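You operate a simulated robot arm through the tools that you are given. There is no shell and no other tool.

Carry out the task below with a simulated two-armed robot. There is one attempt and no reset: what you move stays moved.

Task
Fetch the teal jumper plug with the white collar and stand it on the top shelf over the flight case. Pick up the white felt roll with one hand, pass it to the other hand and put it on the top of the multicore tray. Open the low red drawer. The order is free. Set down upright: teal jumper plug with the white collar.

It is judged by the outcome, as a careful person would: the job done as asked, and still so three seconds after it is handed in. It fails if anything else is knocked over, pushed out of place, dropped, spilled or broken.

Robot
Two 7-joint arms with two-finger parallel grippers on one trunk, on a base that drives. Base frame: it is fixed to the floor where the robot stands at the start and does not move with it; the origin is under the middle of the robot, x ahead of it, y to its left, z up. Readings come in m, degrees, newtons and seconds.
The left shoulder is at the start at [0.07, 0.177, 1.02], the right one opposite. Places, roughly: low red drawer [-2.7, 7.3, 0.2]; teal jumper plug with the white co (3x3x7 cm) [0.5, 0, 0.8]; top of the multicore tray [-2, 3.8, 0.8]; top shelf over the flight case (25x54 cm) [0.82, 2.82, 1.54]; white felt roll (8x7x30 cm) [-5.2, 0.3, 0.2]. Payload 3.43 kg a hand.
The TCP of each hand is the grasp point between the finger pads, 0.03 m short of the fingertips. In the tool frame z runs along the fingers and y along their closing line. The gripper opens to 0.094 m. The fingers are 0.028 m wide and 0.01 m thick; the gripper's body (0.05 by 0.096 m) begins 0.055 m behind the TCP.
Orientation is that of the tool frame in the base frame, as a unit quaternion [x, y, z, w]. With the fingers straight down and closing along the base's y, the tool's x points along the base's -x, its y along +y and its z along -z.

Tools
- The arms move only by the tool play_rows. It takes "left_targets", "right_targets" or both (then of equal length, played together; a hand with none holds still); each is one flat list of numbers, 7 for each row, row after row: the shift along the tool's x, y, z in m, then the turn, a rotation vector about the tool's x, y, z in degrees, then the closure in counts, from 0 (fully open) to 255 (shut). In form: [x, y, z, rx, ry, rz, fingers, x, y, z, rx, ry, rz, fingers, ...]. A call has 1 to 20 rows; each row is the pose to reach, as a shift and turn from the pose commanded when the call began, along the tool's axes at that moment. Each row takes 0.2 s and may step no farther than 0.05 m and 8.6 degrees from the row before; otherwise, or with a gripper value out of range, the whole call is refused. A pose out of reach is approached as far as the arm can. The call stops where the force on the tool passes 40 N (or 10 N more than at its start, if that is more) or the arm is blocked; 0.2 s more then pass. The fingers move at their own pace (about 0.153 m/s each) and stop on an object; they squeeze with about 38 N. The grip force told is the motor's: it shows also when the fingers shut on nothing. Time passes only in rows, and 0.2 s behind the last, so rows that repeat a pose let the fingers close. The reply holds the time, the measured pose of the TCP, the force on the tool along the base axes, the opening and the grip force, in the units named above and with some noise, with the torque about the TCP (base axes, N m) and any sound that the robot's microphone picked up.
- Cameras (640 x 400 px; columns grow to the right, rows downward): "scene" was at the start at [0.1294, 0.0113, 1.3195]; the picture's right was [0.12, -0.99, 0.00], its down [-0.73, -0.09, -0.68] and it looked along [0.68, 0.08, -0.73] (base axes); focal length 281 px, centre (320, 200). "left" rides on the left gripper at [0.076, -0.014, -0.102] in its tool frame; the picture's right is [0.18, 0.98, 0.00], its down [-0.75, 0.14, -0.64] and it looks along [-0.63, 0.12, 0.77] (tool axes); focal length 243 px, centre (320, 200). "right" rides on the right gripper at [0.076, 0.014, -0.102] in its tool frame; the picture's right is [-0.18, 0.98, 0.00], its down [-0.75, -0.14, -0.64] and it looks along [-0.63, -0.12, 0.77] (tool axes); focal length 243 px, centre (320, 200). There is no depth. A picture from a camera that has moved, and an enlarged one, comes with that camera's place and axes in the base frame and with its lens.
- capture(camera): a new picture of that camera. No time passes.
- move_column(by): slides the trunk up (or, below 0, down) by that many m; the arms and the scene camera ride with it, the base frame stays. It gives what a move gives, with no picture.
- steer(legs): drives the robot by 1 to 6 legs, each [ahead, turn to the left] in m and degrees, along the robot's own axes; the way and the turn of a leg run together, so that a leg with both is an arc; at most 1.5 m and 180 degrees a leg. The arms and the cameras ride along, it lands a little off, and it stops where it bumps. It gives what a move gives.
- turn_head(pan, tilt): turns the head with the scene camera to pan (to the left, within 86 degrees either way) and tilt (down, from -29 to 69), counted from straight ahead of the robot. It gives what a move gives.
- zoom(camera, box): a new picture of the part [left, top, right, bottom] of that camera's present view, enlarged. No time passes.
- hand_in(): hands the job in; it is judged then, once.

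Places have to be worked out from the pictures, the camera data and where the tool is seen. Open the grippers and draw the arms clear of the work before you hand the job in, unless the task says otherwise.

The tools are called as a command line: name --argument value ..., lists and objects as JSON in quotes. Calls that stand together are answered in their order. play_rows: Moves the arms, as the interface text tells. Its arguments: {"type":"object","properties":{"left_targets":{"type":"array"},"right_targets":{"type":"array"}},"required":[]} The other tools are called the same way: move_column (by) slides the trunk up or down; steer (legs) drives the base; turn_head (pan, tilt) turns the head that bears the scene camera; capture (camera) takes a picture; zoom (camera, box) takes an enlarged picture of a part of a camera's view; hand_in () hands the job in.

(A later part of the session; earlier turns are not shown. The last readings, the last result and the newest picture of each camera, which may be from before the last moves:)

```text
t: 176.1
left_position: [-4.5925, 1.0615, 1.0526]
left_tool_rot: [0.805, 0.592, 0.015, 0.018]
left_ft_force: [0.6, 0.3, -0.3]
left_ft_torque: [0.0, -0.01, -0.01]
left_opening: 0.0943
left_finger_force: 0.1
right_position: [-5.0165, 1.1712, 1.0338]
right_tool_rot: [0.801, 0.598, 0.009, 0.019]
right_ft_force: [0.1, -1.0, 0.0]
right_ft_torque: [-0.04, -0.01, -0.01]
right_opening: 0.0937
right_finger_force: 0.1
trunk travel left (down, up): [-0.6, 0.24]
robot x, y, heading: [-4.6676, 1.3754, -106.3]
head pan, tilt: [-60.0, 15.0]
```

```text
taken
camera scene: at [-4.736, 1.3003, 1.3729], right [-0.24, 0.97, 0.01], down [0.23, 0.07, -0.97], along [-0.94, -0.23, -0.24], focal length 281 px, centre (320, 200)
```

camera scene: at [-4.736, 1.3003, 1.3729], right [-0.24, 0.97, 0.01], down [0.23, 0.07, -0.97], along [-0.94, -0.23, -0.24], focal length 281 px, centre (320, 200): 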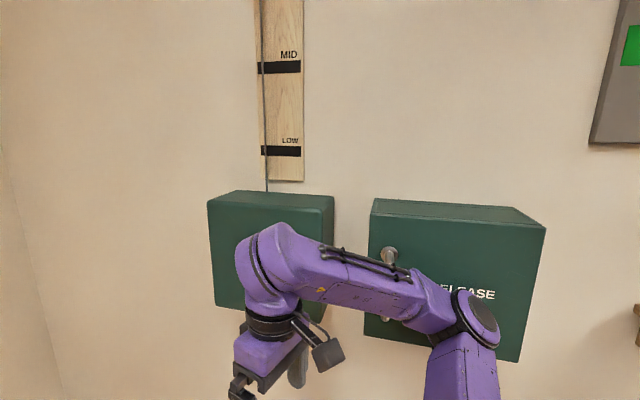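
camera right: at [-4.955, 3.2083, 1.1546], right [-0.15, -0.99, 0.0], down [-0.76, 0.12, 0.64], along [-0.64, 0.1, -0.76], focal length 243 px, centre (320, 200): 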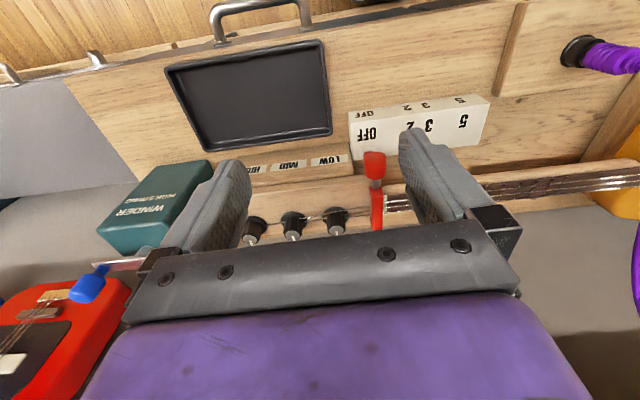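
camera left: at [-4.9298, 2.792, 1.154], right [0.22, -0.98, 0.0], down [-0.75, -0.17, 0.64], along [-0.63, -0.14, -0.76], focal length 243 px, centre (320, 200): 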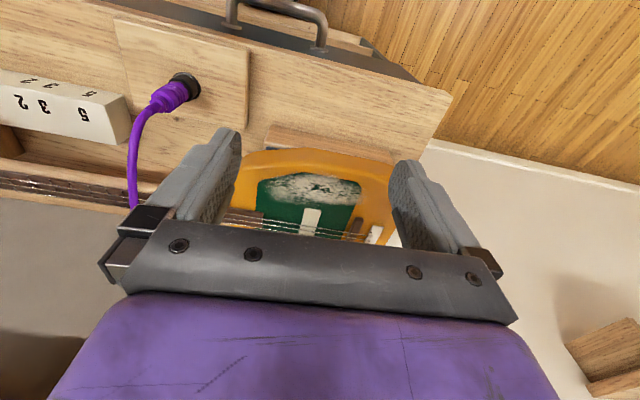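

Blocked in reverse too: the forearm seems caught at the handle of the "RELEASE" box. I zoom in to understand the contact before moving anything.

zoom --camera "scene" --box '[340, 200, 540, 370]'

turn_head --pan -86 --tilt 25

capture --camera "scene"

capture --camera "right"

```text
2.35 times, centred on (440, 285) of scene
camera zoom: at [-4.736, 1.3003, 1.3729], right [-0.24, 0.97, 0.01], down [0.23, 0.07, -0.97], along [-0.94, -0.23, -0.24], focal length 662 px, centre (38, 0)
```

zoom: 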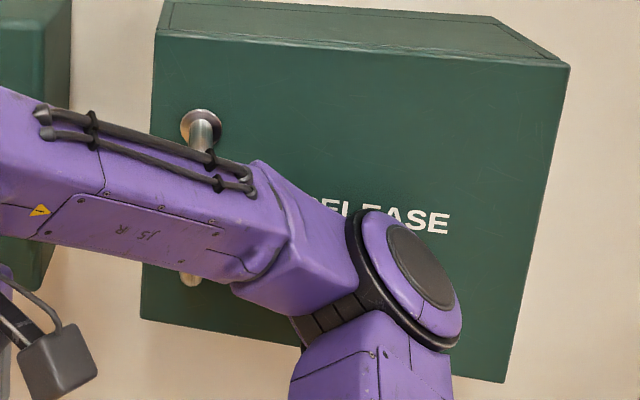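

```text
t: 177.0
left_position: [-4.5923, 1.0618, 1.0516]
left_tool_rot: [0.806, 0.592, 0.015, 0.016]
left_ft_force: [-0.4, 0.3, -0.3]
left_ft_torque: [0.01, -0.02, -0.02]
left_opening: 0.0941
left_finger_force: 0.1
right_position: [-5.0151, 1.1721, 1.0348]
right_tool_rot: [0.801, 0.598, 0.008, 0.018]
right_ft_force: [-0.8, 0.8, -0.2]
right_ft_torque: [0.02, 0.01, -0.03]
right_opening: 0.0941
right_finger_force: 0.0
trunk travel left (down, up): [-0.6, 0.24]
robot x, y, heading: [-4.6638, 1.377, -106.3]
head pan, tilt: [-85.9, 25.0]
```

```text
taken
camera scene: at [-4.7359, 1.3421, 1.3568], right [0.21, 0.98, 0.0], down [0.39, -0.09, -0.92], along [-0.9, 0.19, -0.4], focal length 281 px, centre (320, 200)
```

scene: 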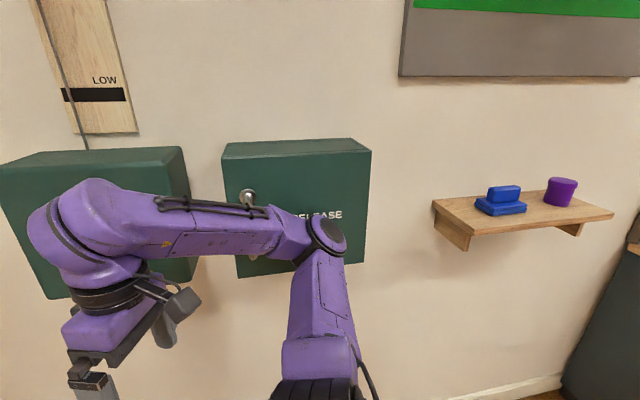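

```text
taken
camera right: at [-4.9848, 1.2436, 1.1365], right [0.89, -0.46, 0.04], down [-0.37, -0.67, 0.64], along [-0.27, -0.59, -0.76], focal length 243 px, centre (320, 200)
```

right: 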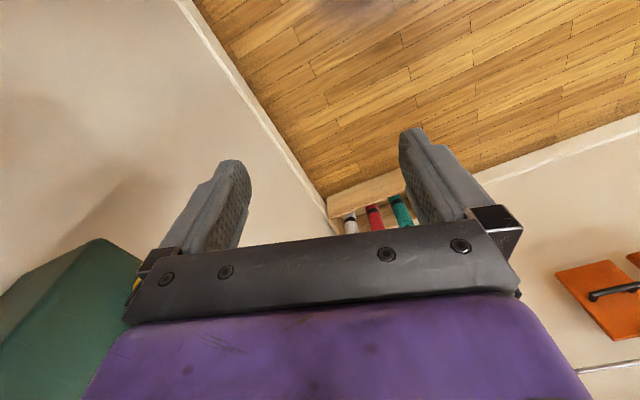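

The forearm lies in front of the handle, so hooking is not obvious; I check the floor around the base on both sides for another cause.

turn_head --pan -86 --tilt 65

capture --camera "scene"

turn_head --pan 86 --tilt 60

capture --camera "scene"

turn_head --pan 0 --tilt 68

capture --camera "scene"

```text
t: 178.1
left_position: [-4.5925, 1.0618, 1.0529]
left_tool_rot: [0.806, 0.592, 0.015, 0.016]
left_ft_force: [0.6, 0.5, -0.3]
left_ft_torque: [0.02, -0.01, 0.0]
left_opening: 0.0938
left_finger_force: 0.1
right_position: [-5.0152, 1.1724, 1.0352]
right_tool_rot: [0.801, 0.598, 0.008, 0.018]
right_ft_force: [0.0, 0.3, 1.1]
right_ft_torque: [0.0, -0.02, 0.01]
right_opening: 0.0941
right_finger_force: 0.0
trunk travel left (down, up): [-0.6, 0.24]
robot x, y, heading: [-4.6665, 1.3734, -106.3]
head pan, tilt: [-85.9, 65.0]
```

```text
taken
camera scene: at [-4.7068, 1.3359, 1.3003], right [0.21, 0.98, 0.0], down [0.87, -0.19, -0.45], along [-0.44, 0.09, -0.89], focal length 281 px, centre (320, 200)
```

scene: 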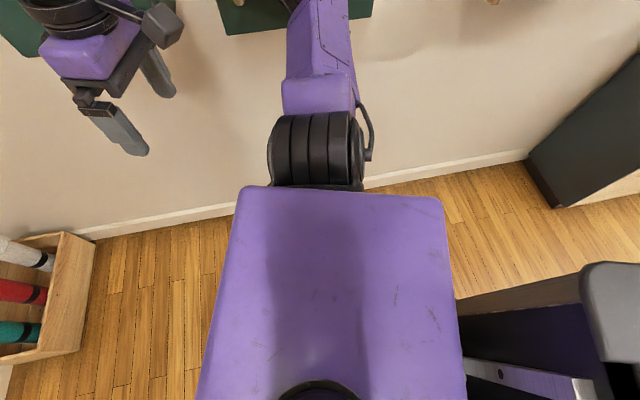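

```text
t: 180.7
left_position: [-4.5913, 1.0614, 1.0528]
left_tool_rot: [0.806, 0.592, 0.015, 0.017]
left_ft_force: [-0.2, -0.2, 0.7]
left_ft_torque: [-0.03, 0.0, 0.0]
left_opening: 0.094
left_finger_force: 0.1
right_position: [-5.0151, 1.1711, 1.0338]
right_tool_rot: [0.801, 0.598, 0.008, 0.018]
right_ft_force: [1.0, -0.1, -0.6]
right_ft_torque: [0.01, 0.01, 0.0]
right_opening: 0.0939
right_finger_force: 0.0
trunk travel left (down, up): [-0.6, 0.24]
robot x, y, heading: [-4.6649, 1.3725, -106.1]
head pan, tilt: [85.9, 60.0]
```

```text
taken
camera scene: at [-4.5849, 1.2998, 1.3027], right [-0.35, -0.94, 0.0], down [-0.82, 0.3, -0.48], along [0.45, -0.17, -0.88], focal length 281 px, centre (320, 200)
```

scene: 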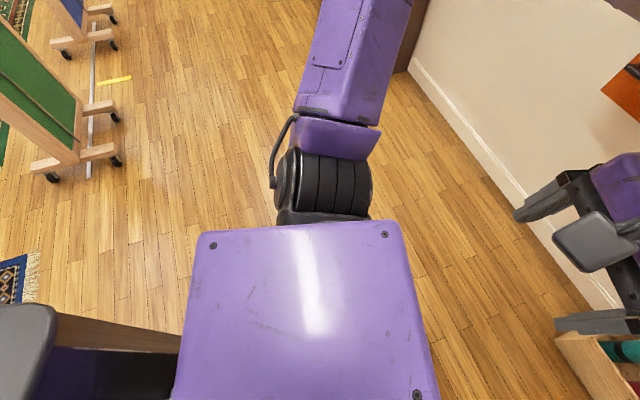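

```text
t: 182.3
left_position: [-4.5925, 1.0623, 1.0523]
left_tool_rot: [0.806, 0.591, 0.015, 0.016]
left_ft_force: [-0.1, -0.5, -0.3]
left_ft_torque: [-0.02, -0.02, -0.01]
left_opening: 0.094
left_finger_force: 0.0
right_position: [-5.0165, 1.172, 1.0338]
right_tool_rot: [0.801, 0.598, 0.009, 0.019]
right_ft_force: [-0.3, 0.1, 0.2]
right_ft_torque: [-0.01, -0.02, -0.01]
right_opening: 0.094
right_finger_force: 0.0
trunk travel left (down, up): [-0.6, 0.24]
robot x, y, heading: [-4.6627, 1.3716, -106.1]
head pan, tilt: [0.0, 68.0]
```

```text
taken
camera scene: at [-4.6637, 1.2685, 1.2956], right [-0.96, 0.28, 0.02], down [0.25, 0.89, -0.38], along [-0.13, -0.36, -0.93], focal length 281 px, centre (320, 200)
```

scene: 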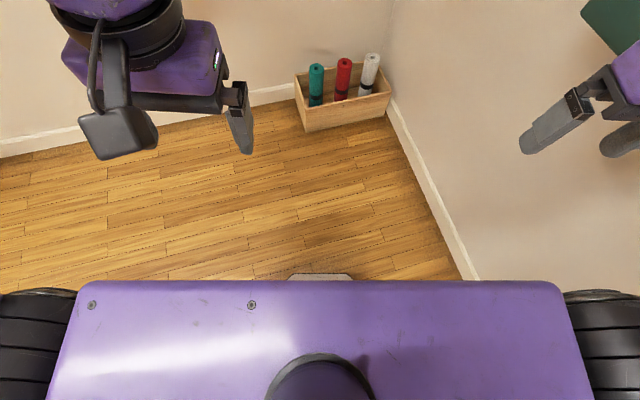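

The floor is clear, so the right forearm is wedged under the lever's post on the wall box (robot leans toward the wall). I ease forward 4 cm to release the wedge and check the lean.

steer --legs '[[0.04, 0]]'

turn_head --pan -75 --tilt 20

zoom --camera "scene" --box '[160, 120, 480, 320]'

```text
t: 183.1
left_position: [-4.5963, 1.0309, 1.0548]
left_tool_rot: [0.805, 0.593, 0.011, 0.016]
left_ft_force: [0.1, -0.1, -0.2]
left_ft_torque: [-0.02, -0.04, 0.0]
left_opening: 0.0939
left_finger_force: 0.0
right_position: [-5.0182, 1.1367, 1.0395]
right_tool_rot: [0.799, 0.601, 0.001, 0.017]
right_ft_force: [-1.1, 0.0, -0.7]
right_ft_torque: [-0.04, -0.02, 0.0]
right_opening: 0.0942
right_finger_force: 0.1
trunk travel left (down, up): [-0.6, 0.24]
robot x, y, heading: [-4.672, 1.3359, -106.1]
head pan, tilt: [0.0, 68.0]
```

```text
t: 184.6
left_position: [-4.6215, 1.0374, 1.053]
left_tool_rot: [0.806, 0.592, 0.019, 0.021]
left_ft_force: [-0.2, -0.2, -0.4]
left_ft_torque: [0.0, 0.04, -0.01]
left_opening: 0.0937
left_finger_force: 0.1
right_position: [-5.0308, 1.1343, 1.0246]
right_tool_rot: [0.805, 0.592, 0.027, 0.04]
right_ft_force: [0.2, 0.3, 0.6]
right_ft_torque: [0.0, 0.02, 0.02]
right_opening: 0.094
right_finger_force: 0.2
trunk travel left (down, up): [-0.6, 0.24]
robot x, y, heading: [-4.6751, 1.3372, -106.4]
head pan, tilt: [-75.0, 20.0]
```

```text
2.00 times, centred on (320, 220) of scene
camera zoom: at [-4.7153, 1.2831, 1.3685], right [0.02, 1.0, 0.01], down [0.3, 0.0, -0.96], along [-0.96, 0.02, -0.29], focal length 562 px, centre (320, 160)
```

zoom: 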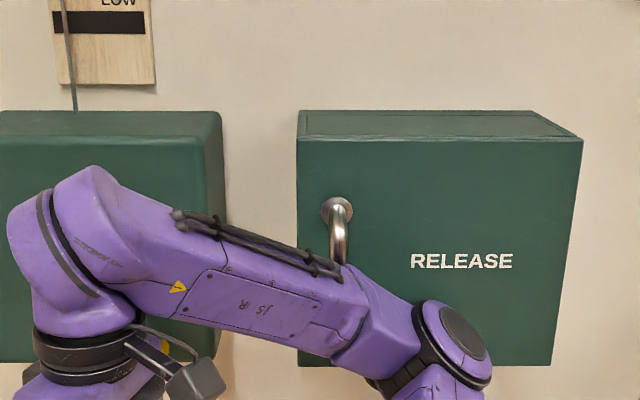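

The camera pose shows the body being pushed about 3° away from the wall, so the elbow presses on the box face beside its pull handle. The box's underside is at z≈0.95 and nothing is below, so I lower the trunk in steps to slide the elbow down clear of it.

move_column --by -0.1

zoom --camera "scene" --box '[160, 120, 480, 320]'

```text
t: 184.9
left_position: [-4.6524, 1.044, 1.0525]
left_tool_rot: [0.805, 0.593, 0.022, 0.021]
left_ft_force: [0.2, -0.4, 0.4]
left_ft_torque: [0.03, 0.07, 0.0]
left_opening: 0.094
left_finger_force: 0.1
right_position: [-5.047, 1.1348, 1.0086]
right_tool_rot: [0.816, 0.571, 0.063, 0.066]
right_ft_force: [0.0, -0.5, -1.5]
right_ft_torque: [-0.03, -0.11, 0.0]
right_opening: 0.0942
right_finger_force: 0.0
trunk travel left (down, up): [-0.597, 0.243]
robot x, y, heading: [-4.6762, 1.3385, -106.6]
head pan, tilt: [-75.0, 20.0]
stopped: the arm was blocked; the commanded pose is now the measured one
```

```text
2.00 times, centred on (320, 220) of scene
camera zoom: at [-4.7027, 1.2743, 1.3671], right [0.02, 1.0, 0.01], down [0.29, 0.01, -0.96], along [-0.96, 0.03, -0.29], focal length 562 px, centre (320, 160)
```

zoom: 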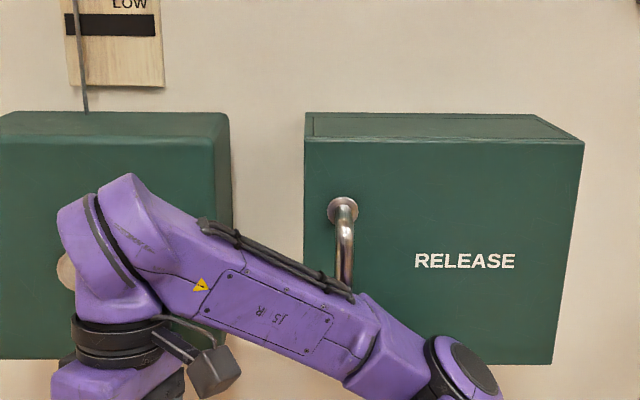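

Blocked again after 3 mm. I look from more angles at how elbow, forearm and hand stand relative to the boxes.

turn_head --pan -86 --tilt 45

capture --camera "scene"

capture --camera "left"

capture --camera "right"

```text
t: 185.8
left_position: [-4.6521, 1.0451, 1.0537]
left_tool_rot: [0.803, 0.595, 0.02, 0.016]
left_ft_force: [-0.3, 0.4, -0.1]
left_ft_torque: [0.01, 0.0, -0.02]
left_opening: 0.0939
left_finger_force: 0.0
right_position: [-5.048, 1.1373, 1.0068]
right_tool_rot: [0.817, 0.568, 0.072, 0.071]
right_ft_force: [0.1, -0.1, -0.6]
right_ft_torque: [-0.02, 0.0, 0.01]
right_opening: 0.094
right_finger_force: 0.1
trunk travel left (down, up): [-0.597, 0.243]
robot x, y, heading: [-4.6743, 1.336, -106.5]
head pan, tilt: [-85.9, 45.0]
```

```text
taken
camera scene: at [-4.6912, 1.2905, 1.328], right [0.21, 0.98, 0.0], down [0.65, -0.14, -0.75], along [-0.73, 0.16, -0.66], focal length 281 px, centre (320, 200)
```

scene: 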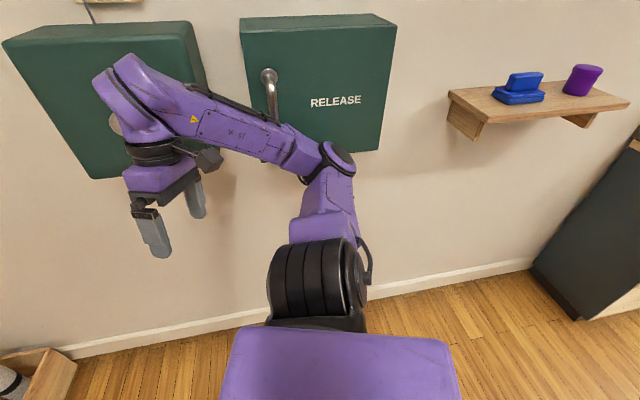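

```text
taken
camera left: at [-4.6501, 1.1229, 1.1571], right [0.99, -0.11, 0.05], down [-0.12, -0.76, 0.64], along [-0.03, -0.64, -0.77], focal length 243 px, centre (320, 200)
```

left: 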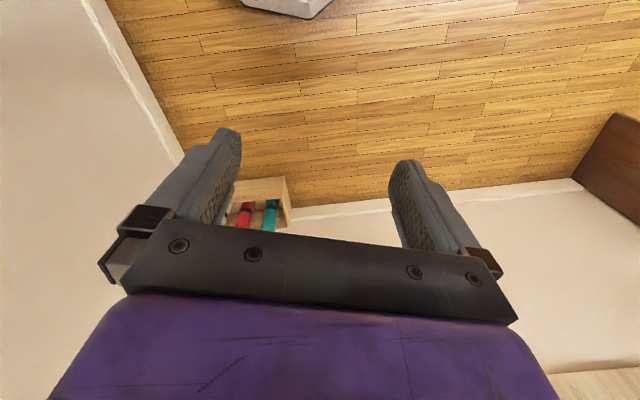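

```text
taken
camera right: at [-5.029, 1.2067, 1.113], right [0.84, -0.51, 0.19], down [-0.52, -0.64, 0.57], along [-0.17, -0.58, -0.8], focal length 243 px, centre (320, 200)
```

right: 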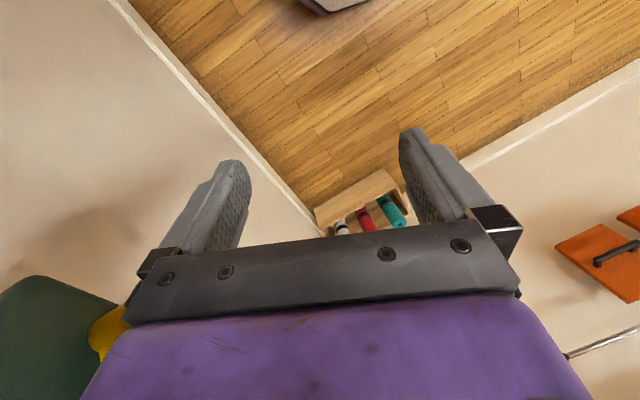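

The right camera shows the yellow lever right beside the gripper, and the forearm lies against the D-handle, so the arm is caught between them. The clean way out is to move the right hand away from the wall (+x); I do 6 cm and check.

play_rows --right_targets '[0.007, 0.0184, 0.004, 0, 0, 0, 0, 0.014, 0.0367, 0.008, 0, 0, 0, 0, 0.0206, 0.0551, 0.0119, 0, 0, 0, 0]'

capture --camera "scene"

capture --camera "right"

```text
t: 186.2
left_position: [-4.6966, 1.0592, 1.0566]
left_tool_rot: [0.8, 0.599, 0.025, 0.02]
left_ft_force: [2.2, 0.5, -0.4]
left_ft_torque: [0.06, 0.18, 0.01]
left_opening: 0.094
left_finger_force: 0.1
right_position: [-5.0659, 1.1501, 0.9875]
right_tool_rot: [0.827, 0.539, 0.124, 0.105]
right_ft_force: [0.0, -0.6, 1.7]
right_ft_torque: [0.02, 0.04, -0.02]
right_opening: 0.0938
right_finger_force: 0.0
trunk travel left (down, up): [-0.597, 0.243]
robot x, y, heading: [-4.6733, 1.3406, -106.3]
head pan, tilt: [-85.9, 45.0]
stopped in row 1 (left hand): the arm was blocked; the commanded pose is now the measured one
```

```text
taken
camera scene: at [-4.6939, 1.2915, 1.3266], right [0.21, 0.98, 0.0], down [0.65, -0.14, -0.75], along [-0.73, 0.16, -0.66], focal length 281 px, centre (320, 200)
```

scene: 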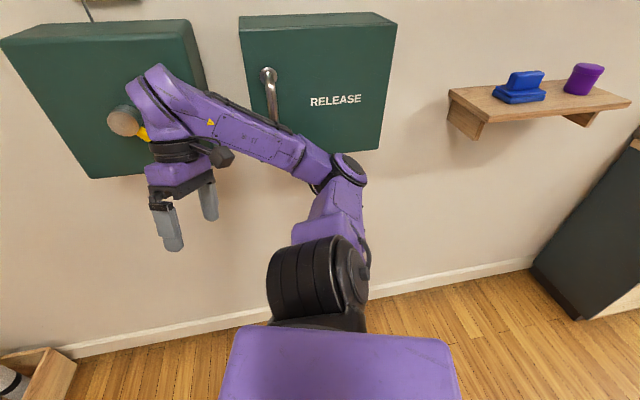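

```text
taken
camera right: at [-5.0584, 1.2194, 1.0962], right [0.78, -0.56, 0.29], down [-0.62, -0.61, 0.5], along [-0.1, -0.56, -0.82], focal length 243 px, centre (320, 200)
```

right: 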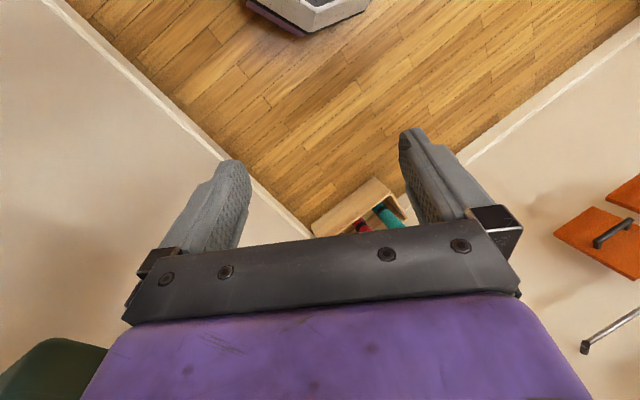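

Both arms keep being reported "blocked" because the robot body leans; I need to remove the contact by base motion. I reverse in a small step and watch.

steer --legs '[[-0.05, 0]]'

capture --camera "scene"

```text
t: 186.9
left_position: [-4.7323, 1.0694, 1.0669]
left_tool_rot: [0.785, 0.618, 0.029, 0.005]
left_ft_force: [-1.8, 1.2, 0.0]
left_ft_torque: [-0.02, -0.13, 0.02]
left_opening: 0.0939
left_finger_force: 0.0
right_position: [-5.1003, 1.1631, 0.9628]
right_tool_rot: [0.823, 0.509, 0.196, 0.161]
right_ft_force: [-0.4, 13.2, 4.0]
right_ft_torque: [-0.73, 0.13, -0.69]
right_opening: 0.094
right_finger_force: 0.0
trunk travel left (down, up): [-0.597, 0.243]
robot x, y, heading: [-4.672, 1.3337, -103.7]
head pan, tilt: [-85.9, 45.0]
stopped in leg 1: the robot was blocked; the commanded pose is now the measured one
```

```text
taken
camera scene: at [-4.6396, 1.2741, 1.3309], right [0.17, 0.99, 0.0], down [0.62, -0.11, -0.77], along [-0.76, 0.13, -0.63], focal length 281 px, centre (320, 200)
```

scene: 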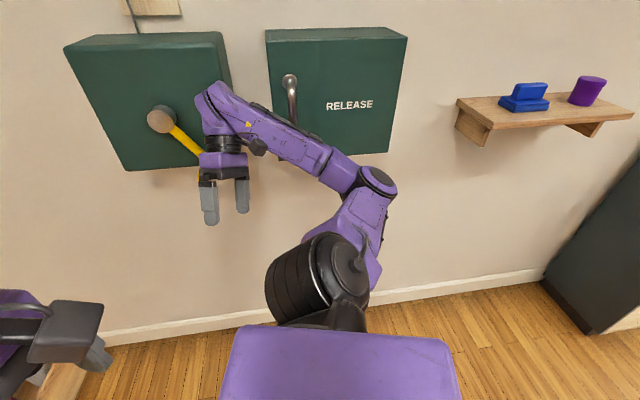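

The lean is growing because each "blocked" reset shifts the arms toward the wall. I command both hands strongly away from the wall (+x) together to counter this.

play_rows --left_targets '[0.0113, 0.0466, 0.0025, 0, 0, 0, 0, 0.0226, 0.0932, 0.005, 0, 0, 0, 0, 0.0339, 0.1398, 0.0075, 0, 0, 0, 0, 0.0452, 0.1864, 0.01, 0, 0, 0, 0]' --right_targets '[0.0194, 0.0372, 0.0233, 0, 0, 0, 0, 0.0388, 0.0744, 0.0466, 0, 0, 0, 0, 0.0582, 0.1116, 0.0699, 0, 0, 0, 0, 0.0776, 0.1488, 0.0932, 0, 0, 0, 0]'

capture --camera "scene"

```text
t: 187.2
left_position: [-4.728, 1.0774, 1.0663]
left_tool_rot: [0.783, 0.621, 0.046, 0.007]
left_ft_force: [4.9, 0.0, 1.1]
left_ft_torque: [-0.01, 0.31, 0.02]
left_opening: 0.0939
left_finger_force: 0.1
right_position: [-5.1108, 1.17, 0.9305]
right_tool_rot: [0.796, 0.554, 0.193, 0.149]
right_ft_force: [-10.9, 91.8, -15.0]
right_ft_torque: [-5.28, -1.2, -3.85]
right_opening: 0.0941
right_finger_force: 0.0
trunk travel left (down, up): [-0.597, 0.243]
robot x, y, heading: [-4.6787, 1.3233, -100.7]
head pan, tilt: [-85.9, 45.0]
stopped in row 1 (left hand): the arm was blocked; the commanded pose is now the measured one
```

```text
taken
camera scene: at [-4.6128, 1.2682, 1.3306], right [0.11, 0.99, -0.01], down [0.61, -0.07, -0.79], along [-0.78, 0.08, -0.62], focal length 281 px, centre (320, 200)
```

scene: 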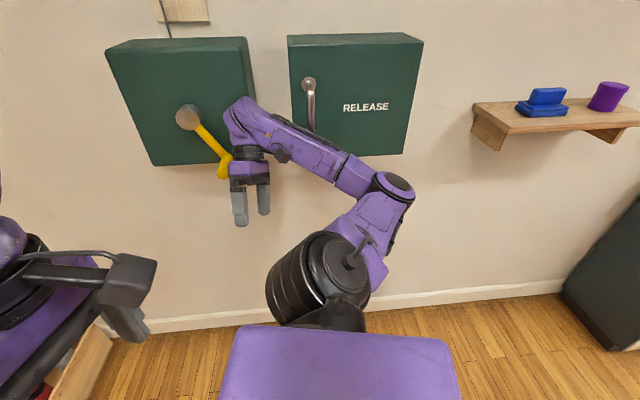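

Contact force on the right hand is now large (92 N from the crank side) and the lean grew. I let time pass with a harmless head turn to see whether the state is stable.

turn_head --pan -60 --tilt 35

capture --camera "scene"

```text
t: 188.1
left_position: [-4.728, 1.0798, 1.0648]
left_tool_rot: [0.785, 0.617, 0.059, 0.01]
left_ft_force: [0.6, 0.9, 0.9]
left_ft_torque: [-0.01, 0.03, 0.0]
left_opening: 0.0942
left_finger_force: 0.0
right_position: [-5.1099, 1.1696, 0.9306]
right_tool_rot: [0.791, 0.559, 0.195, 0.153]
right_ft_force: [5.4, 13.3, 13.1]
right_ft_torque: [-1.44, 0.81, -0.26]
right_opening: 0.0942
right_finger_force: 0.0
trunk travel left (down, up): [-0.597, 0.243]
robot x, y, heading: [-4.6761, 1.3164, -100.3]
head pan, tilt: [-60.0, 35.0]
```

```text
taken
camera scene: at [-4.6153, 1.2294, 1.3464], right [-0.33, 0.94, 0.05], down [0.44, 0.2, -0.87], along [-0.83, -0.27, -0.48], focal length 281 px, centre (320, 200)
```

scene: 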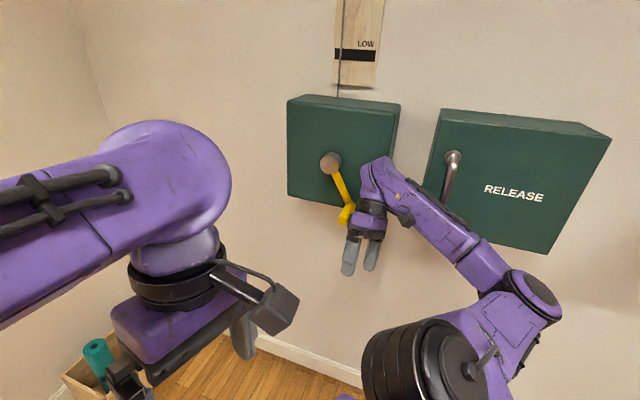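

It is stable for now: the elbow is well away from the wall, only the wrist end is at the boxes, whose undersides are at z≈0.95. I lower the right hand and rotate it so the wrist swings away from the wall, while moving the left hand back left.

play_rows --left_targets '[0.0111, 0.0464, 0.005, 5.2, -4.7, 0, 0, 0.0222, 0.0928, 0.01, 5.2, -4.7, 0, 0, 0.0333, 0.1392, 0.015, 5.2, -4.7, 0, 0]' --right_targets '[0.0035, 0.0064, 0.0494, 7.66, -2.29, 0, 0, 0.007, 0.0128, 0.0988, 15.3, -4.6, 0, 0, 0.0105, 0.0192, 0.148, 22.9, -6.9, 0, 0]'

capture --camera "scene"

```text
t: 188.4
left_position: [-4.7467, 1.1025, 1.059]
left_tool_rot: [0.784, 0.617, 0.07, 0.016]
left_ft_force: [-1.0, 1.1, 1.1]
left_ft_torque: [-0.05, -0.03, -0.04]
left_opening: 0.0937
left_finger_force: 0.1
right_position: [-5.125, 1.1759, 0.8805]
right_tool_rot: [0.734, 0.65, 0.167, 0.11]
right_ft_force: [0.4, -0.3, 0.4]
right_ft_torque: [0.01, 0.0, 0.03]
right_opening: 0.0942
right_finger_force: 0.0
trunk travel left (down, up): [-0.597, 0.243]
robot x, y, heading: [-4.6763, 1.3165, -99.7]
head pan, tilt: [-60.0, 35.0]
stopped in row 1 (left hand): the arm was blocked; the commanded pose is now the measured one
```

```text
taken
camera scene: at [-4.6163, 1.2374, 1.346], right [-0.34, 0.94, 0.04], down [0.44, 0.2, -0.88], along [-0.83, -0.28, -0.48], focal length 281 px, centre (320, 200)
```

scene: 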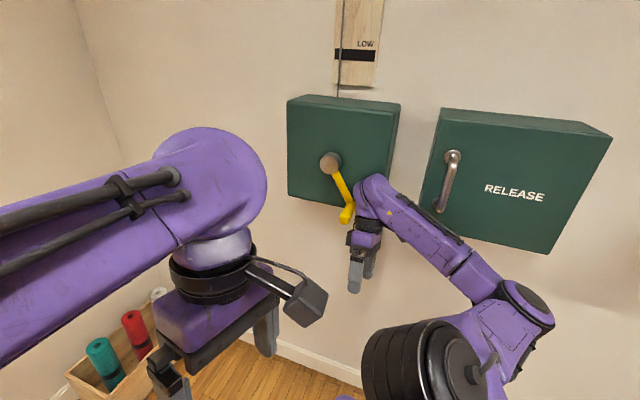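

That helps: the hand is free of force and the handle and crank are clear. I repeat the same move.

play_rows --left_targets '[0.011, 0.0463, 0.0062, 6.2, -5.0, 0, 0, 0.022, 0.0926, 0.0124, 6.2, -5.0, 0, 0, 0.033, 0.1389, 0.0186, 6.2, -5.0, 0, 0]' --right_targets '[-0.0011, 0.0123, 0.0485, 7.7, -2.1, 0, 0, -0.0022, 0.0246, 0.097, 15.4, -4.2, 0, 0, -0.0033, 0.0369, 0.1455, 20, -6, 0, 0]'

capture --camera "scene"

```text
t: 188.8
left_position: [-4.7113, 1.1095, 1.0642]
left_tool_rot: [0.777, 0.623, 0.084, -0.011]
left_ft_force: [2.7, 0.6, -0.2]
left_ft_torque: [-0.03, 0.19, 0.01]
left_opening: 0.0939
left_finger_force: 0.0
right_position: [-5.131, 1.1698, 0.8465]
right_tool_rot: [0.708, 0.684, 0.15, 0.089]
right_ft_force: [0.1, 0.2, 0.1]
right_ft_torque: [0.0, -0.04, -0.03]
right_opening: 0.0941
right_finger_force: 0.2
trunk travel left (down, up): [-0.597, 0.243]
robot x, y, heading: [-4.6719, 1.3235, -99.9]
head pan, tilt: [-60.0, 35.0]
stopped in row 1 (left hand): the arm was blocked; the commanded pose is now the measured one
```

```text
taken
camera scene: at [-4.5694, 1.2276, 1.3488], right [-0.34, 0.94, 0.06], down [0.41, 0.21, -0.89], along [-0.85, -0.27, -0.46], focal length 281 px, centre (320, 200)
```

scene: 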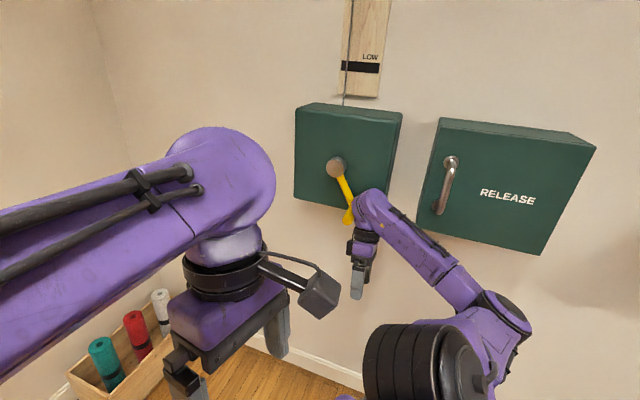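

The lean is still there although the hand feels no force. I let time pass with the head turned down-left to see the floor and whether the body settles.

turn_head --pan 60 --tilt 60

capture --camera "scene"

capture --camera "right"

capture --camera "left"

```text
t: 190.8
left_position: [-4.7173, 1.1229, 1.0493]
left_tool_rot: [0.775, 0.623, 0.105, -0.007]
left_ft_force: [-1.0, 0.1, -0.4]
left_ft_torque: [-0.01, 0.03, -0.02]
left_opening: 0.0941
left_finger_force: 0.1
right_position: [-5.1318, 1.1825, 0.8353]
right_tool_rot: [0.708, 0.684, 0.155, 0.083]
right_ft_force: [-0.3, -0.7, 0.0]
right_ft_torque: [-0.03, 0.02, -0.01]
right_opening: 0.0939
right_finger_force: 0.1
trunk travel left (down, up): [-0.597, 0.243]
robot x, y, heading: [-4.6708, 1.3354, -104.3]
head pan, tilt: [60.0, 60.0]
```

```text
taken
camera scene: at [-4.4514, 1.2146, 1.294], right [-0.69, -0.72, 0.09], down [-0.69, 0.61, -0.39], along [0.23, -0.33, -0.92], focal length 281 px, centre (320, 200)
```

scene: 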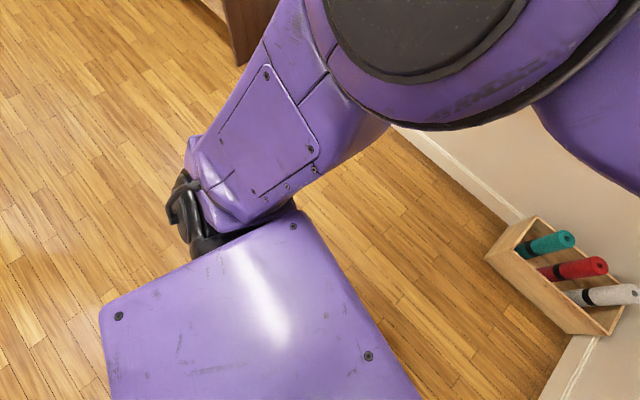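

```text
taken
camera right: at [-5.1529, 1.2485, 0.9439], right [0.92, -0.23, 0.31], down [-0.36, -0.8, 0.48], along [0.13, -0.55, -0.82], focal length 243 px, centre (320, 200)
```

right: 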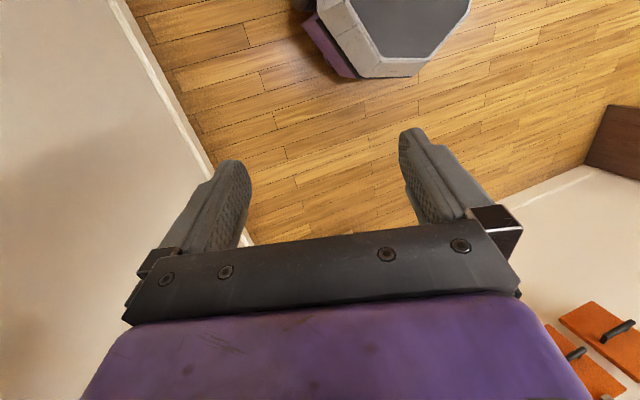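

```text
taken
camera left: at [-4.7328, 1.1859, 1.1618], right [0.99, -0.04, 0.15], down [-0.11, -0.85, 0.51], along [0.11, -0.52, -0.85], focal length 243 px, centre (320, 200)
```

left: 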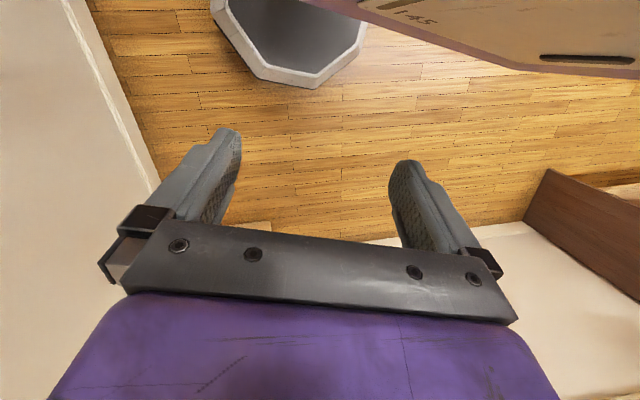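

The lean (~8°) persists with no hand force. I look right again to find the remaining contact.

turn_head --pan -80 --tilt 30

capture --camera "scene"

turn_head --pan -86 --tilt 62

capture --camera "scene"

```text
t: 193.0
left_position: [-4.7171, 1.1247, 1.0501]
left_tool_rot: [0.775, 0.623, 0.106, -0.008]
left_ft_force: [-0.2, -0.4, 0.5]
left_ft_torque: [0.01, -0.03, -0.03]
left_opening: 0.0939
left_finger_force: 0.1
right_position: [-5.1323, 1.1842, 0.8326]
right_tool_rot: [0.706, 0.685, 0.157, 0.083]
right_ft_force: [0.4, 0.2, -0.1]
right_ft_torque: [0.02, -0.01, -0.04]
right_opening: 0.094
right_finger_force: 0.0
trunk travel left (down, up): [-0.597, 0.243]
robot x, y, heading: [-4.6656, 1.3355, -105.2]
head pan, tilt: [-80.0, 30.0]
```

```text
taken
camera scene: at [-4.5806, 1.2682, 1.3566], right [0.09, 1.0, 0.01], down [0.37, -0.02, -0.93], along [-0.93, 0.08, -0.37], focal length 281 px, centre (320, 200)
```

scene: 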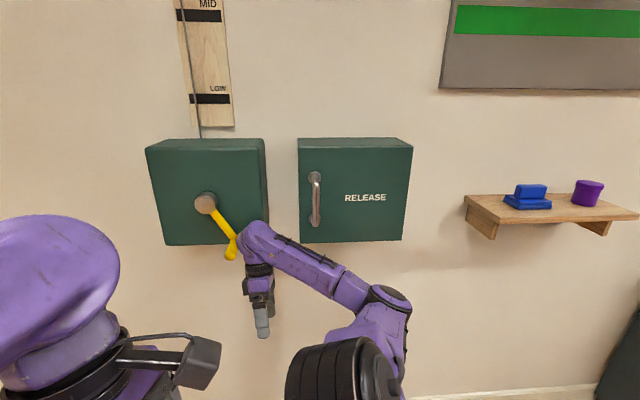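

```text
t: 193.9
left_position: [-4.7166, 1.1256, 1.0491]
left_tool_rot: [0.775, 0.623, 0.106, -0.009]
left_ft_force: [0.2, 0.1, -0.3]
left_ft_torque: [0.03, 0.0, 0.0]
left_opening: 0.0938
left_finger_force: 0.0
right_position: [-5.1322, 1.1843, 0.8326]
right_tool_rot: [0.707, 0.684, 0.158, 0.082]
right_ft_force: [-0.7, 0.6, -0.1]
right_ft_torque: [0.0, 0.01, 0.01]
right_opening: 0.094
right_finger_force: 0.1
trunk travel left (down, up): [-0.597, 0.243]
robot x, y, heading: [-4.6633, 1.3388, -105.1]
head pan, tilt: [-85.9, 62.0]
```

```text
taken
camera scene: at [-4.5597, 1.2737, 1.309], right [0.19, 0.98, -0.01], down [0.79, -0.16, -0.59], along [-0.58, 0.11, -0.81], focal length 281 px, centre (320, 200)
```

scene: 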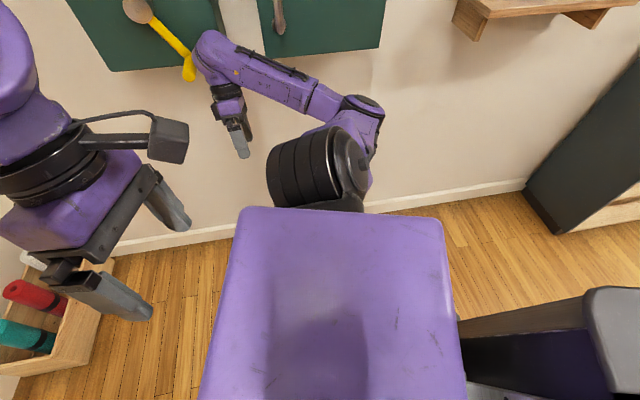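

The wrist bulge still presses on the lower corner of the left box; another ~6–10 cm lower clears it. I repeat the lowering with rotation.

play_rows --left_targets '[0.0099, 0.0474, 0.0075, 4.5, -6.6, 0, 0, 0.0198, 0.0948, 0.015, 4.5, -6.6, 0, 0, 0.0297, 0.142, 0.0225, 4.5, -6.6, 0, 0]' --right_targets '[-0.0047, 0.0039, 0.0488, 8.0, -2.66, 0, 0, -0.0094, 0.0078, 0.0976, 15, -5, 0, 0, -0.0094, 0.0178, 0.1464, 18, -6, 0, 0]'

capture --camera "scene"

```text
t: 194.3
left_position: [-4.8529, 1.1512, 1.0164]
left_tool_rot: [0.757, 0.63, 0.17, 0.042]
left_ft_force: [-1.4, -3.7, 0.4]
left_ft_torque: [0.3, -0.01, 0.09]
left_opening: 0.0942
left_finger_force: 0.0
right_position: [-5.2424, 1.1967, 0.6906]
right_tool_rot: [0.653, 0.722, 0.187, 0.132]
right_ft_force: [3.1, 0.7, 0.9]
right_ft_torque: [-0.05, 0.18, 0.01]
right_opening: 0.094
right_finger_force: 0.0
trunk travel left (down, up): [-0.597, 0.243]
robot x, y, heading: [-4.6654, 1.342, -106.4]
head pan, tilt: [-85.9, 62.0]
stopped in row 1 (left hand): the arm was blocked; the commanded pose is now the measured one
```

```text
taken
camera scene: at [-4.7282, 1.2959, 1.2964], right [0.21, 0.98, 0.01], down [0.86, -0.18, -0.48], along [-0.47, 0.11, -0.88], focal length 281 px, centre (320, 200)
```

scene: 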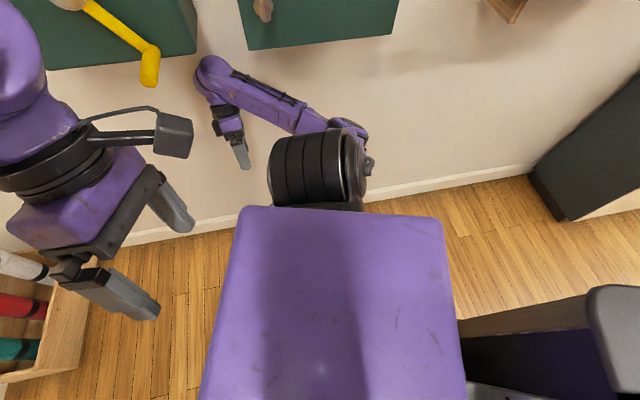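

The body is upright again and the arm hangs free below the boxes. Now I move the right hand away from the wall, staying low.

play_rows --right_targets '[-0.0038, 0.0268, 0.0175, 0, 0, 0, 0, -0.0076, 0.0537, 0.035, 0, 0, 0, 0, -0.0115, 0.0805, 0.0525, 0, 0, 0, 0, -0.0153, 0.1074, 0.07, 0, 0, 0, 0, -0.0191, 0.1342, 0.0875, 0, 0, 0, 0]'

capture --camera "scene"

```text
t: 195.5
left_position: [-4.8479, 1.1534, 1.0261]
left_tool_rot: [0.775, 0.618, 0.125, 0.047]
left_ft_force: [0.3, -0.3, -0.2]
left_ft_torque: [0.02, -0.04, 0.01]
left_opening: 0.094
left_finger_force: 0.0
right_position: [-5.0737, 1.2055, 0.6877]
right_tool_rot: [0.701, 0.677, 0.197, 0.112]
right_ft_force: [-0.3, -0.1, -0.1]
right_ft_torque: [0.01, 0.0, 0.03]
right_opening: 0.0942
right_finger_force: 0.0
trunk travel left (down, up): [-0.597, 0.243]
robot x, y, heading: [-4.6652, 1.3374, -105.9]
head pan, tilt: [-85.9, 62.0]
```

```text
taken
camera scene: at [-4.746, 1.3073, 1.2978], right [0.21, 0.98, 0.0], down [0.87, -0.18, -0.47], along [-0.46, 0.1, -0.88], focal length 281 px, centre (320, 200)
```

scene: 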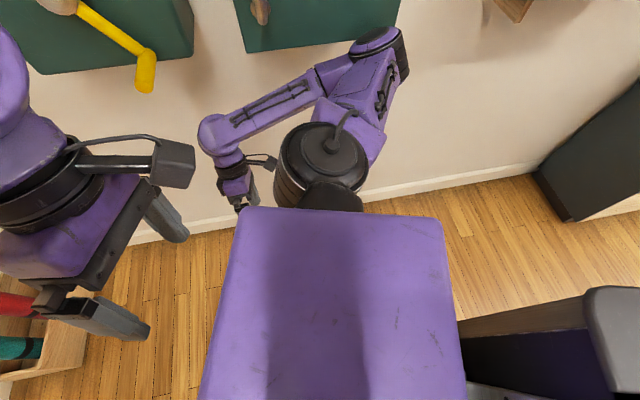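

Free, and tracking normally. The elbow is high but clear of the wall; I reverse 0.5 m away from this corner.

steer --legs '[[-0.5, 0]]'

turn_head --pan -60 --tilt 15

capture --camera "scene"

zoom --camera "scene" --box '[200, 0, 520, 260]'

```text
t: 198.4
left_position: [-4.7088, 1.6337, 1.0261]
left_tool_rot: [0.776, 0.616, 0.123, 0.047]
left_ft_force: [0.9, 0.6, -0.2]
left_ft_torque: [-0.01, 0.04, 0.02]
left_opening: 0.094
left_finger_force: 0.1
right_position: [-4.9336, 1.6853, 0.6892]
right_tool_rot: [0.702, 0.676, 0.194, 0.111]
right_ft_force: [-0.6, -0.1, 0.8]
right_ft_torque: [0.03, 0.02, -0.01]
right_opening: 0.0943
right_finger_force: 0.1
trunk travel left (down, up): [-0.597, 0.243]
robot x, y, heading: [-4.5295, 1.8164, -106.2]
head pan, tilt: [-85.9, 62.0]
```

```text
t: 199.6
left_position: [-4.7078, 1.6348, 1.0264]
left_tool_rot: [0.777, 0.616, 0.123, 0.047]
left_ft_force: [-0.1, -0.5, -0.4]
left_ft_torque: [0.0, 0.01, 0.01]
left_opening: 0.0939
left_finger_force: 0.1
right_position: [-4.9337, 1.6862, 0.6895]
right_tool_rot: [0.702, 0.676, 0.196, 0.112]
right_ft_force: [-0.3, 0.2, 0.2]
right_ft_torque: [0.0, 0.0, 0.02]
right_opening: 0.0937
right_finger_force: 0.1
trunk travel left (down, up): [-0.597, 0.243]
robot x, y, heading: [-4.5272, 1.8175, -106.0]
head pan, tilt: [-60.0, 15.0]
```

```text
taken
camera scene: at [-4.6328, 1.7508, 1.3666], right [-0.24, 0.97, 0.0], down [0.25, 0.06, -0.97], along [-0.94, -0.23, -0.26], focal length 281 px, centre (320, 200)
```

scene: 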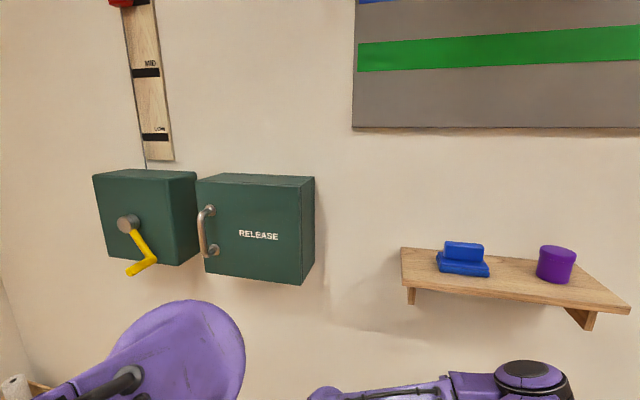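

```text
1.54 times, centred on (360, 130) of scene
camera zoom: at [-4.6328, 1.7508, 1.3666], right [-0.24, 0.97, 0.0], down [0.25, 0.06, -0.97], along [-0.94, -0.23, -0.26], focal length 432 px, centre (258, 308)
```

zoom: 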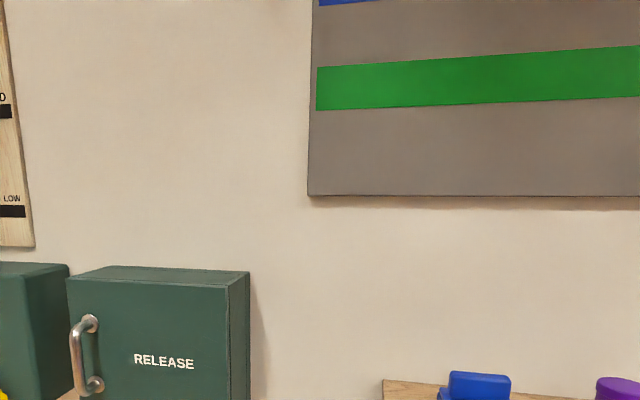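

The crank, the release box and the shelf items look as before. I now bring both arms back to neutral, upright poses.

play_rows --left_targets '[-0.0081, 0.0375, 0.0048, 1.44, -0.86, 0, 0, -0.0163, 0.0751, 0.0097, 2.9, -1.7, 0, 0, -0.0244, 0.1126, 0.0145, 4.3, -2.6, 0, 0, -0.0326, 0.1501, 0.0194, 5.8, -3.4, 0, 0, -0.0407, 0.1877, 0.0242, 7.2, -4.3, 0, 0, -0.0489, 0.2252, 0.0291, 8.7, -5.1, 0, 0, -0.057, 0.2627, 0.0339, 10.1, -6, 0, 0, -0.0652, 0.3003, 0.0388, 11.6, -6.8, 0, 0, -0.0733, 0.3378, 0.0436, 13, -7.7, 0, 0]' --right_targets '[-0.0095, 0.0149, -0.0018, 2.8, -0.82, 0, 0, -0.0191, 0.0297, -0.0035, 5.6, -1.6, 0, 0, -0.0286, 0.0446, -0.0053, 8.3, -2.5, 0, 0, -0.0382, 0.0595, -0.0071, 11.1, -3.3, 0, 0, -0.0477, 0.0743, -0.0088, 13.9, -4.1, 0, 0, -0.0573, 0.0892, -0.0106, 16.7, -4.9, 0, 0, -0.0668, 0.1041, -0.0124, 19.4, -5.7, 0, 0, -0.0764, 0.1189, -0.0141, 22.2, -6.5, 0, 0, -0.0859, 0.1338, -0.0159, 25, -7.36, 0, 0]'

turn_head --pan 0 --tilt 40

capture --camera "scene"

```text
t: 201.6
left_position: [-4.3901, 1.4847, 1.0481]
left_tool_rot: [0.784, 0.621, 0.0, -0.002]
left_ft_force: [0.5, -0.2, 0.3]
left_ft_torque: [0.03, 0.05, 0.02]
left_opening: 0.094
left_finger_force: 0.1
right_position: [-4.8189, 1.5803, 0.7484]
right_tool_rot: [0.72, 0.693, -0.001, -0.002]
right_ft_force: [0.8, 0.8, 0.7]
right_ft_torque: [0.03, 0.01, 0.01]
right_opening: 0.094
right_finger_force: 0.0
right hand out of reach, approached as far as the arm can: row 6, 7, 8, 9
trunk travel left (down, up): [-0.597, 0.243]
robot x, y, heading: [-4.5296, 1.8192, -106.3]
head pan, tilt: [-60.0, 15.0]
```

```text
t: 202.9
left_position: [-4.393, 1.4869, 1.0476]
left_tool_rot: [0.783, 0.622, 0.0, -0.001]
left_ft_force: [-0.2, 0.2, 0.1]
left_ft_torque: [-0.01, -0.04, 0.01]
left_opening: 0.094
left_finger_force: 0.1
right_position: [-4.8206, 1.5823, 0.7483]
right_tool_rot: [0.721, 0.693, 0.0, -0.001]
right_ft_force: [0.8, 0.3, 0.4]
right_ft_torque: [-0.01, 0.0, 0.02]
right_opening: 0.094
right_finger_force: 0.1
trunk travel left (down, up): [-0.597, 0.243]
robot x, y, heading: [-4.5285, 1.822, -106.0]
head pan, tilt: [0.0, 40.0]
```

```text
taken
camera scene: at [-4.5655, 1.6913, 1.3271], right [-0.96, 0.28, 0.0], down [0.18, 0.62, -0.77], along [-0.21, -0.74, -0.64], focal length 281 px, centre (320, 200)
```

scene: 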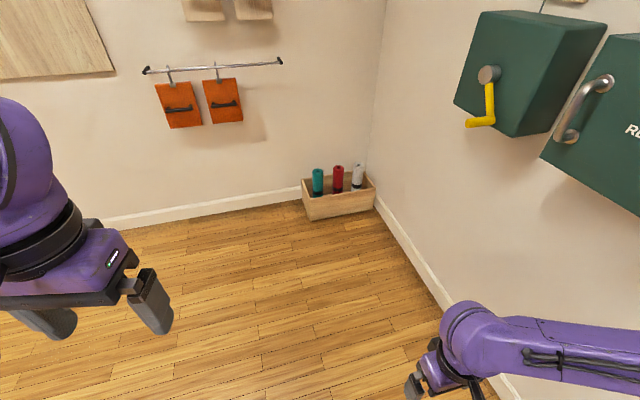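

Both arms are neutral. The rolls stand at y≈0.30 (white at x≈-5.21, red at -5.08, teal at -4.96), the box front at y≈0.365 and the wall at x≈-5.37. I raise the right hand, then lower the trunk so that the elbows pass beneath the wall boxes.

play_rows --right_targets '[0, 0, -0.0375, 0, 0, 0, 0, 0, 0, -0.075, 0, 0, 0, 0, 0, 0, -0.1125, 0, 0, 0, 0, 0, 0, -0.15, 0, 0, 0, 0, 0, 0, -0.1875, 0, 0, 4, 0, 0, 0, -0.225, 0, 0, 8, 0, 0, 0, -0.2625, 0, 0, 12, 0, 0, 0, -0.3, 0, 0, 15, 0]'

move_column --by -0.55

capture --camera "scene"

turn_head --pan -80 --tilt 15

capture --camera "scene"

```text
t: 204.7
left_position: [-4.3923, 1.486, 1.0491]
left_tool_rot: [0.783, 0.622, 0.0, 0.0]
left_ft_force: [-0.3, 0.8, -0.6]
left_ft_torque: [-0.02, -0.01, -0.02]
left_opening: 0.0942
left_finger_force: 0.1
right_position: [-4.8237, 1.5827, 1.0456]
right_tool_rot: [0.805, 0.593, -0.001, 0.0]
right_ft_force: [-0.4, 0.9, -0.3]
right_ft_torque: [0.0, -0.01, 0.0]
right_opening: 0.094
right_finger_force: 0.0
right hand out of reach, approached as far as the arm can: row 1, 2, 3, 4
trunk travel left (down, up): [-0.597, 0.243]
robot x, y, heading: [-4.5285, 1.8183, -106.1]
head pan, tilt: [0.0, 40.0]
```

```text
refused: -0.55 is not a number from -0.4 to 0.4
```

```text
taken
camera scene: at [-4.5652, 1.6914, 1.3271], right [-0.96, 0.28, 0.0], down [0.18, 0.62, -0.77], along [-0.21, -0.74, -0.64], focal length 281 px, centre (320, 200)
```

scene: 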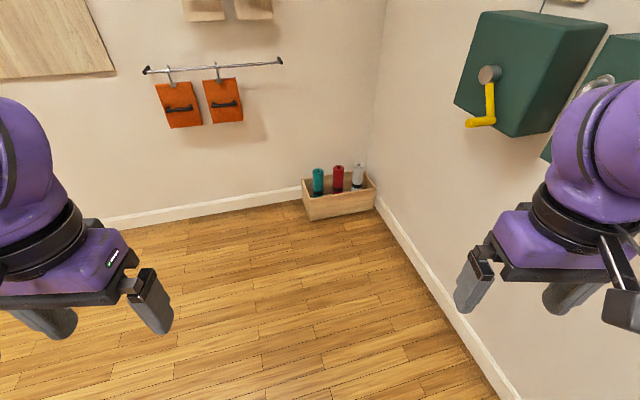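

```text
t: 206.2
left_position: [-4.3924, 1.4862, 1.049]
left_tool_rot: [0.783, 0.622, 0.0, 0.0]
left_ft_force: [-0.6, -0.2, 0.5]
left_ft_torque: [-0.03, 0.01, 0.03]
left_opening: 0.0939
left_finger_force: 0.1
right_position: [-4.8251, 1.5816, 1.0461]
right_tool_rot: [0.805, 0.594, -0.001, 0.0]
right_ft_force: [0.5, -0.1, 0.3]
right_ft_torque: [0.01, -0.05, 0.02]
right_opening: 0.0938
right_finger_force: 0.2
trunk travel left (down, up): [-0.597, 0.243]
robot x, y, heading: [-4.5268, 1.8209, -106.4]
head pan, tilt: [-80.0, 15.0]
```

```text
taken
camera scene: at [-4.6347, 1.7829, 1.3666], right [0.11, 0.99, 0.0], down [0.26, -0.03, -0.97], along [-0.96, 0.1, -0.26], focal length 281 px, centre (320, 200)
```

scene: 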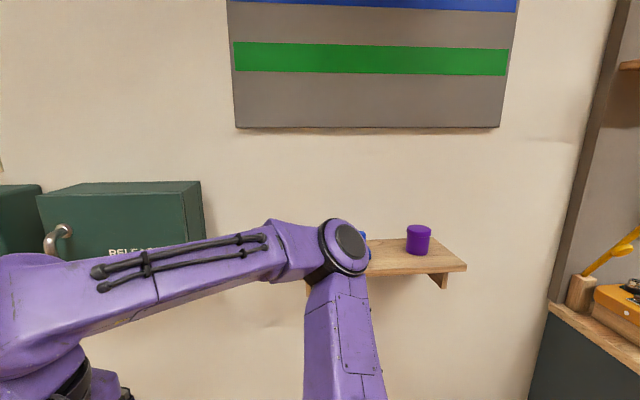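

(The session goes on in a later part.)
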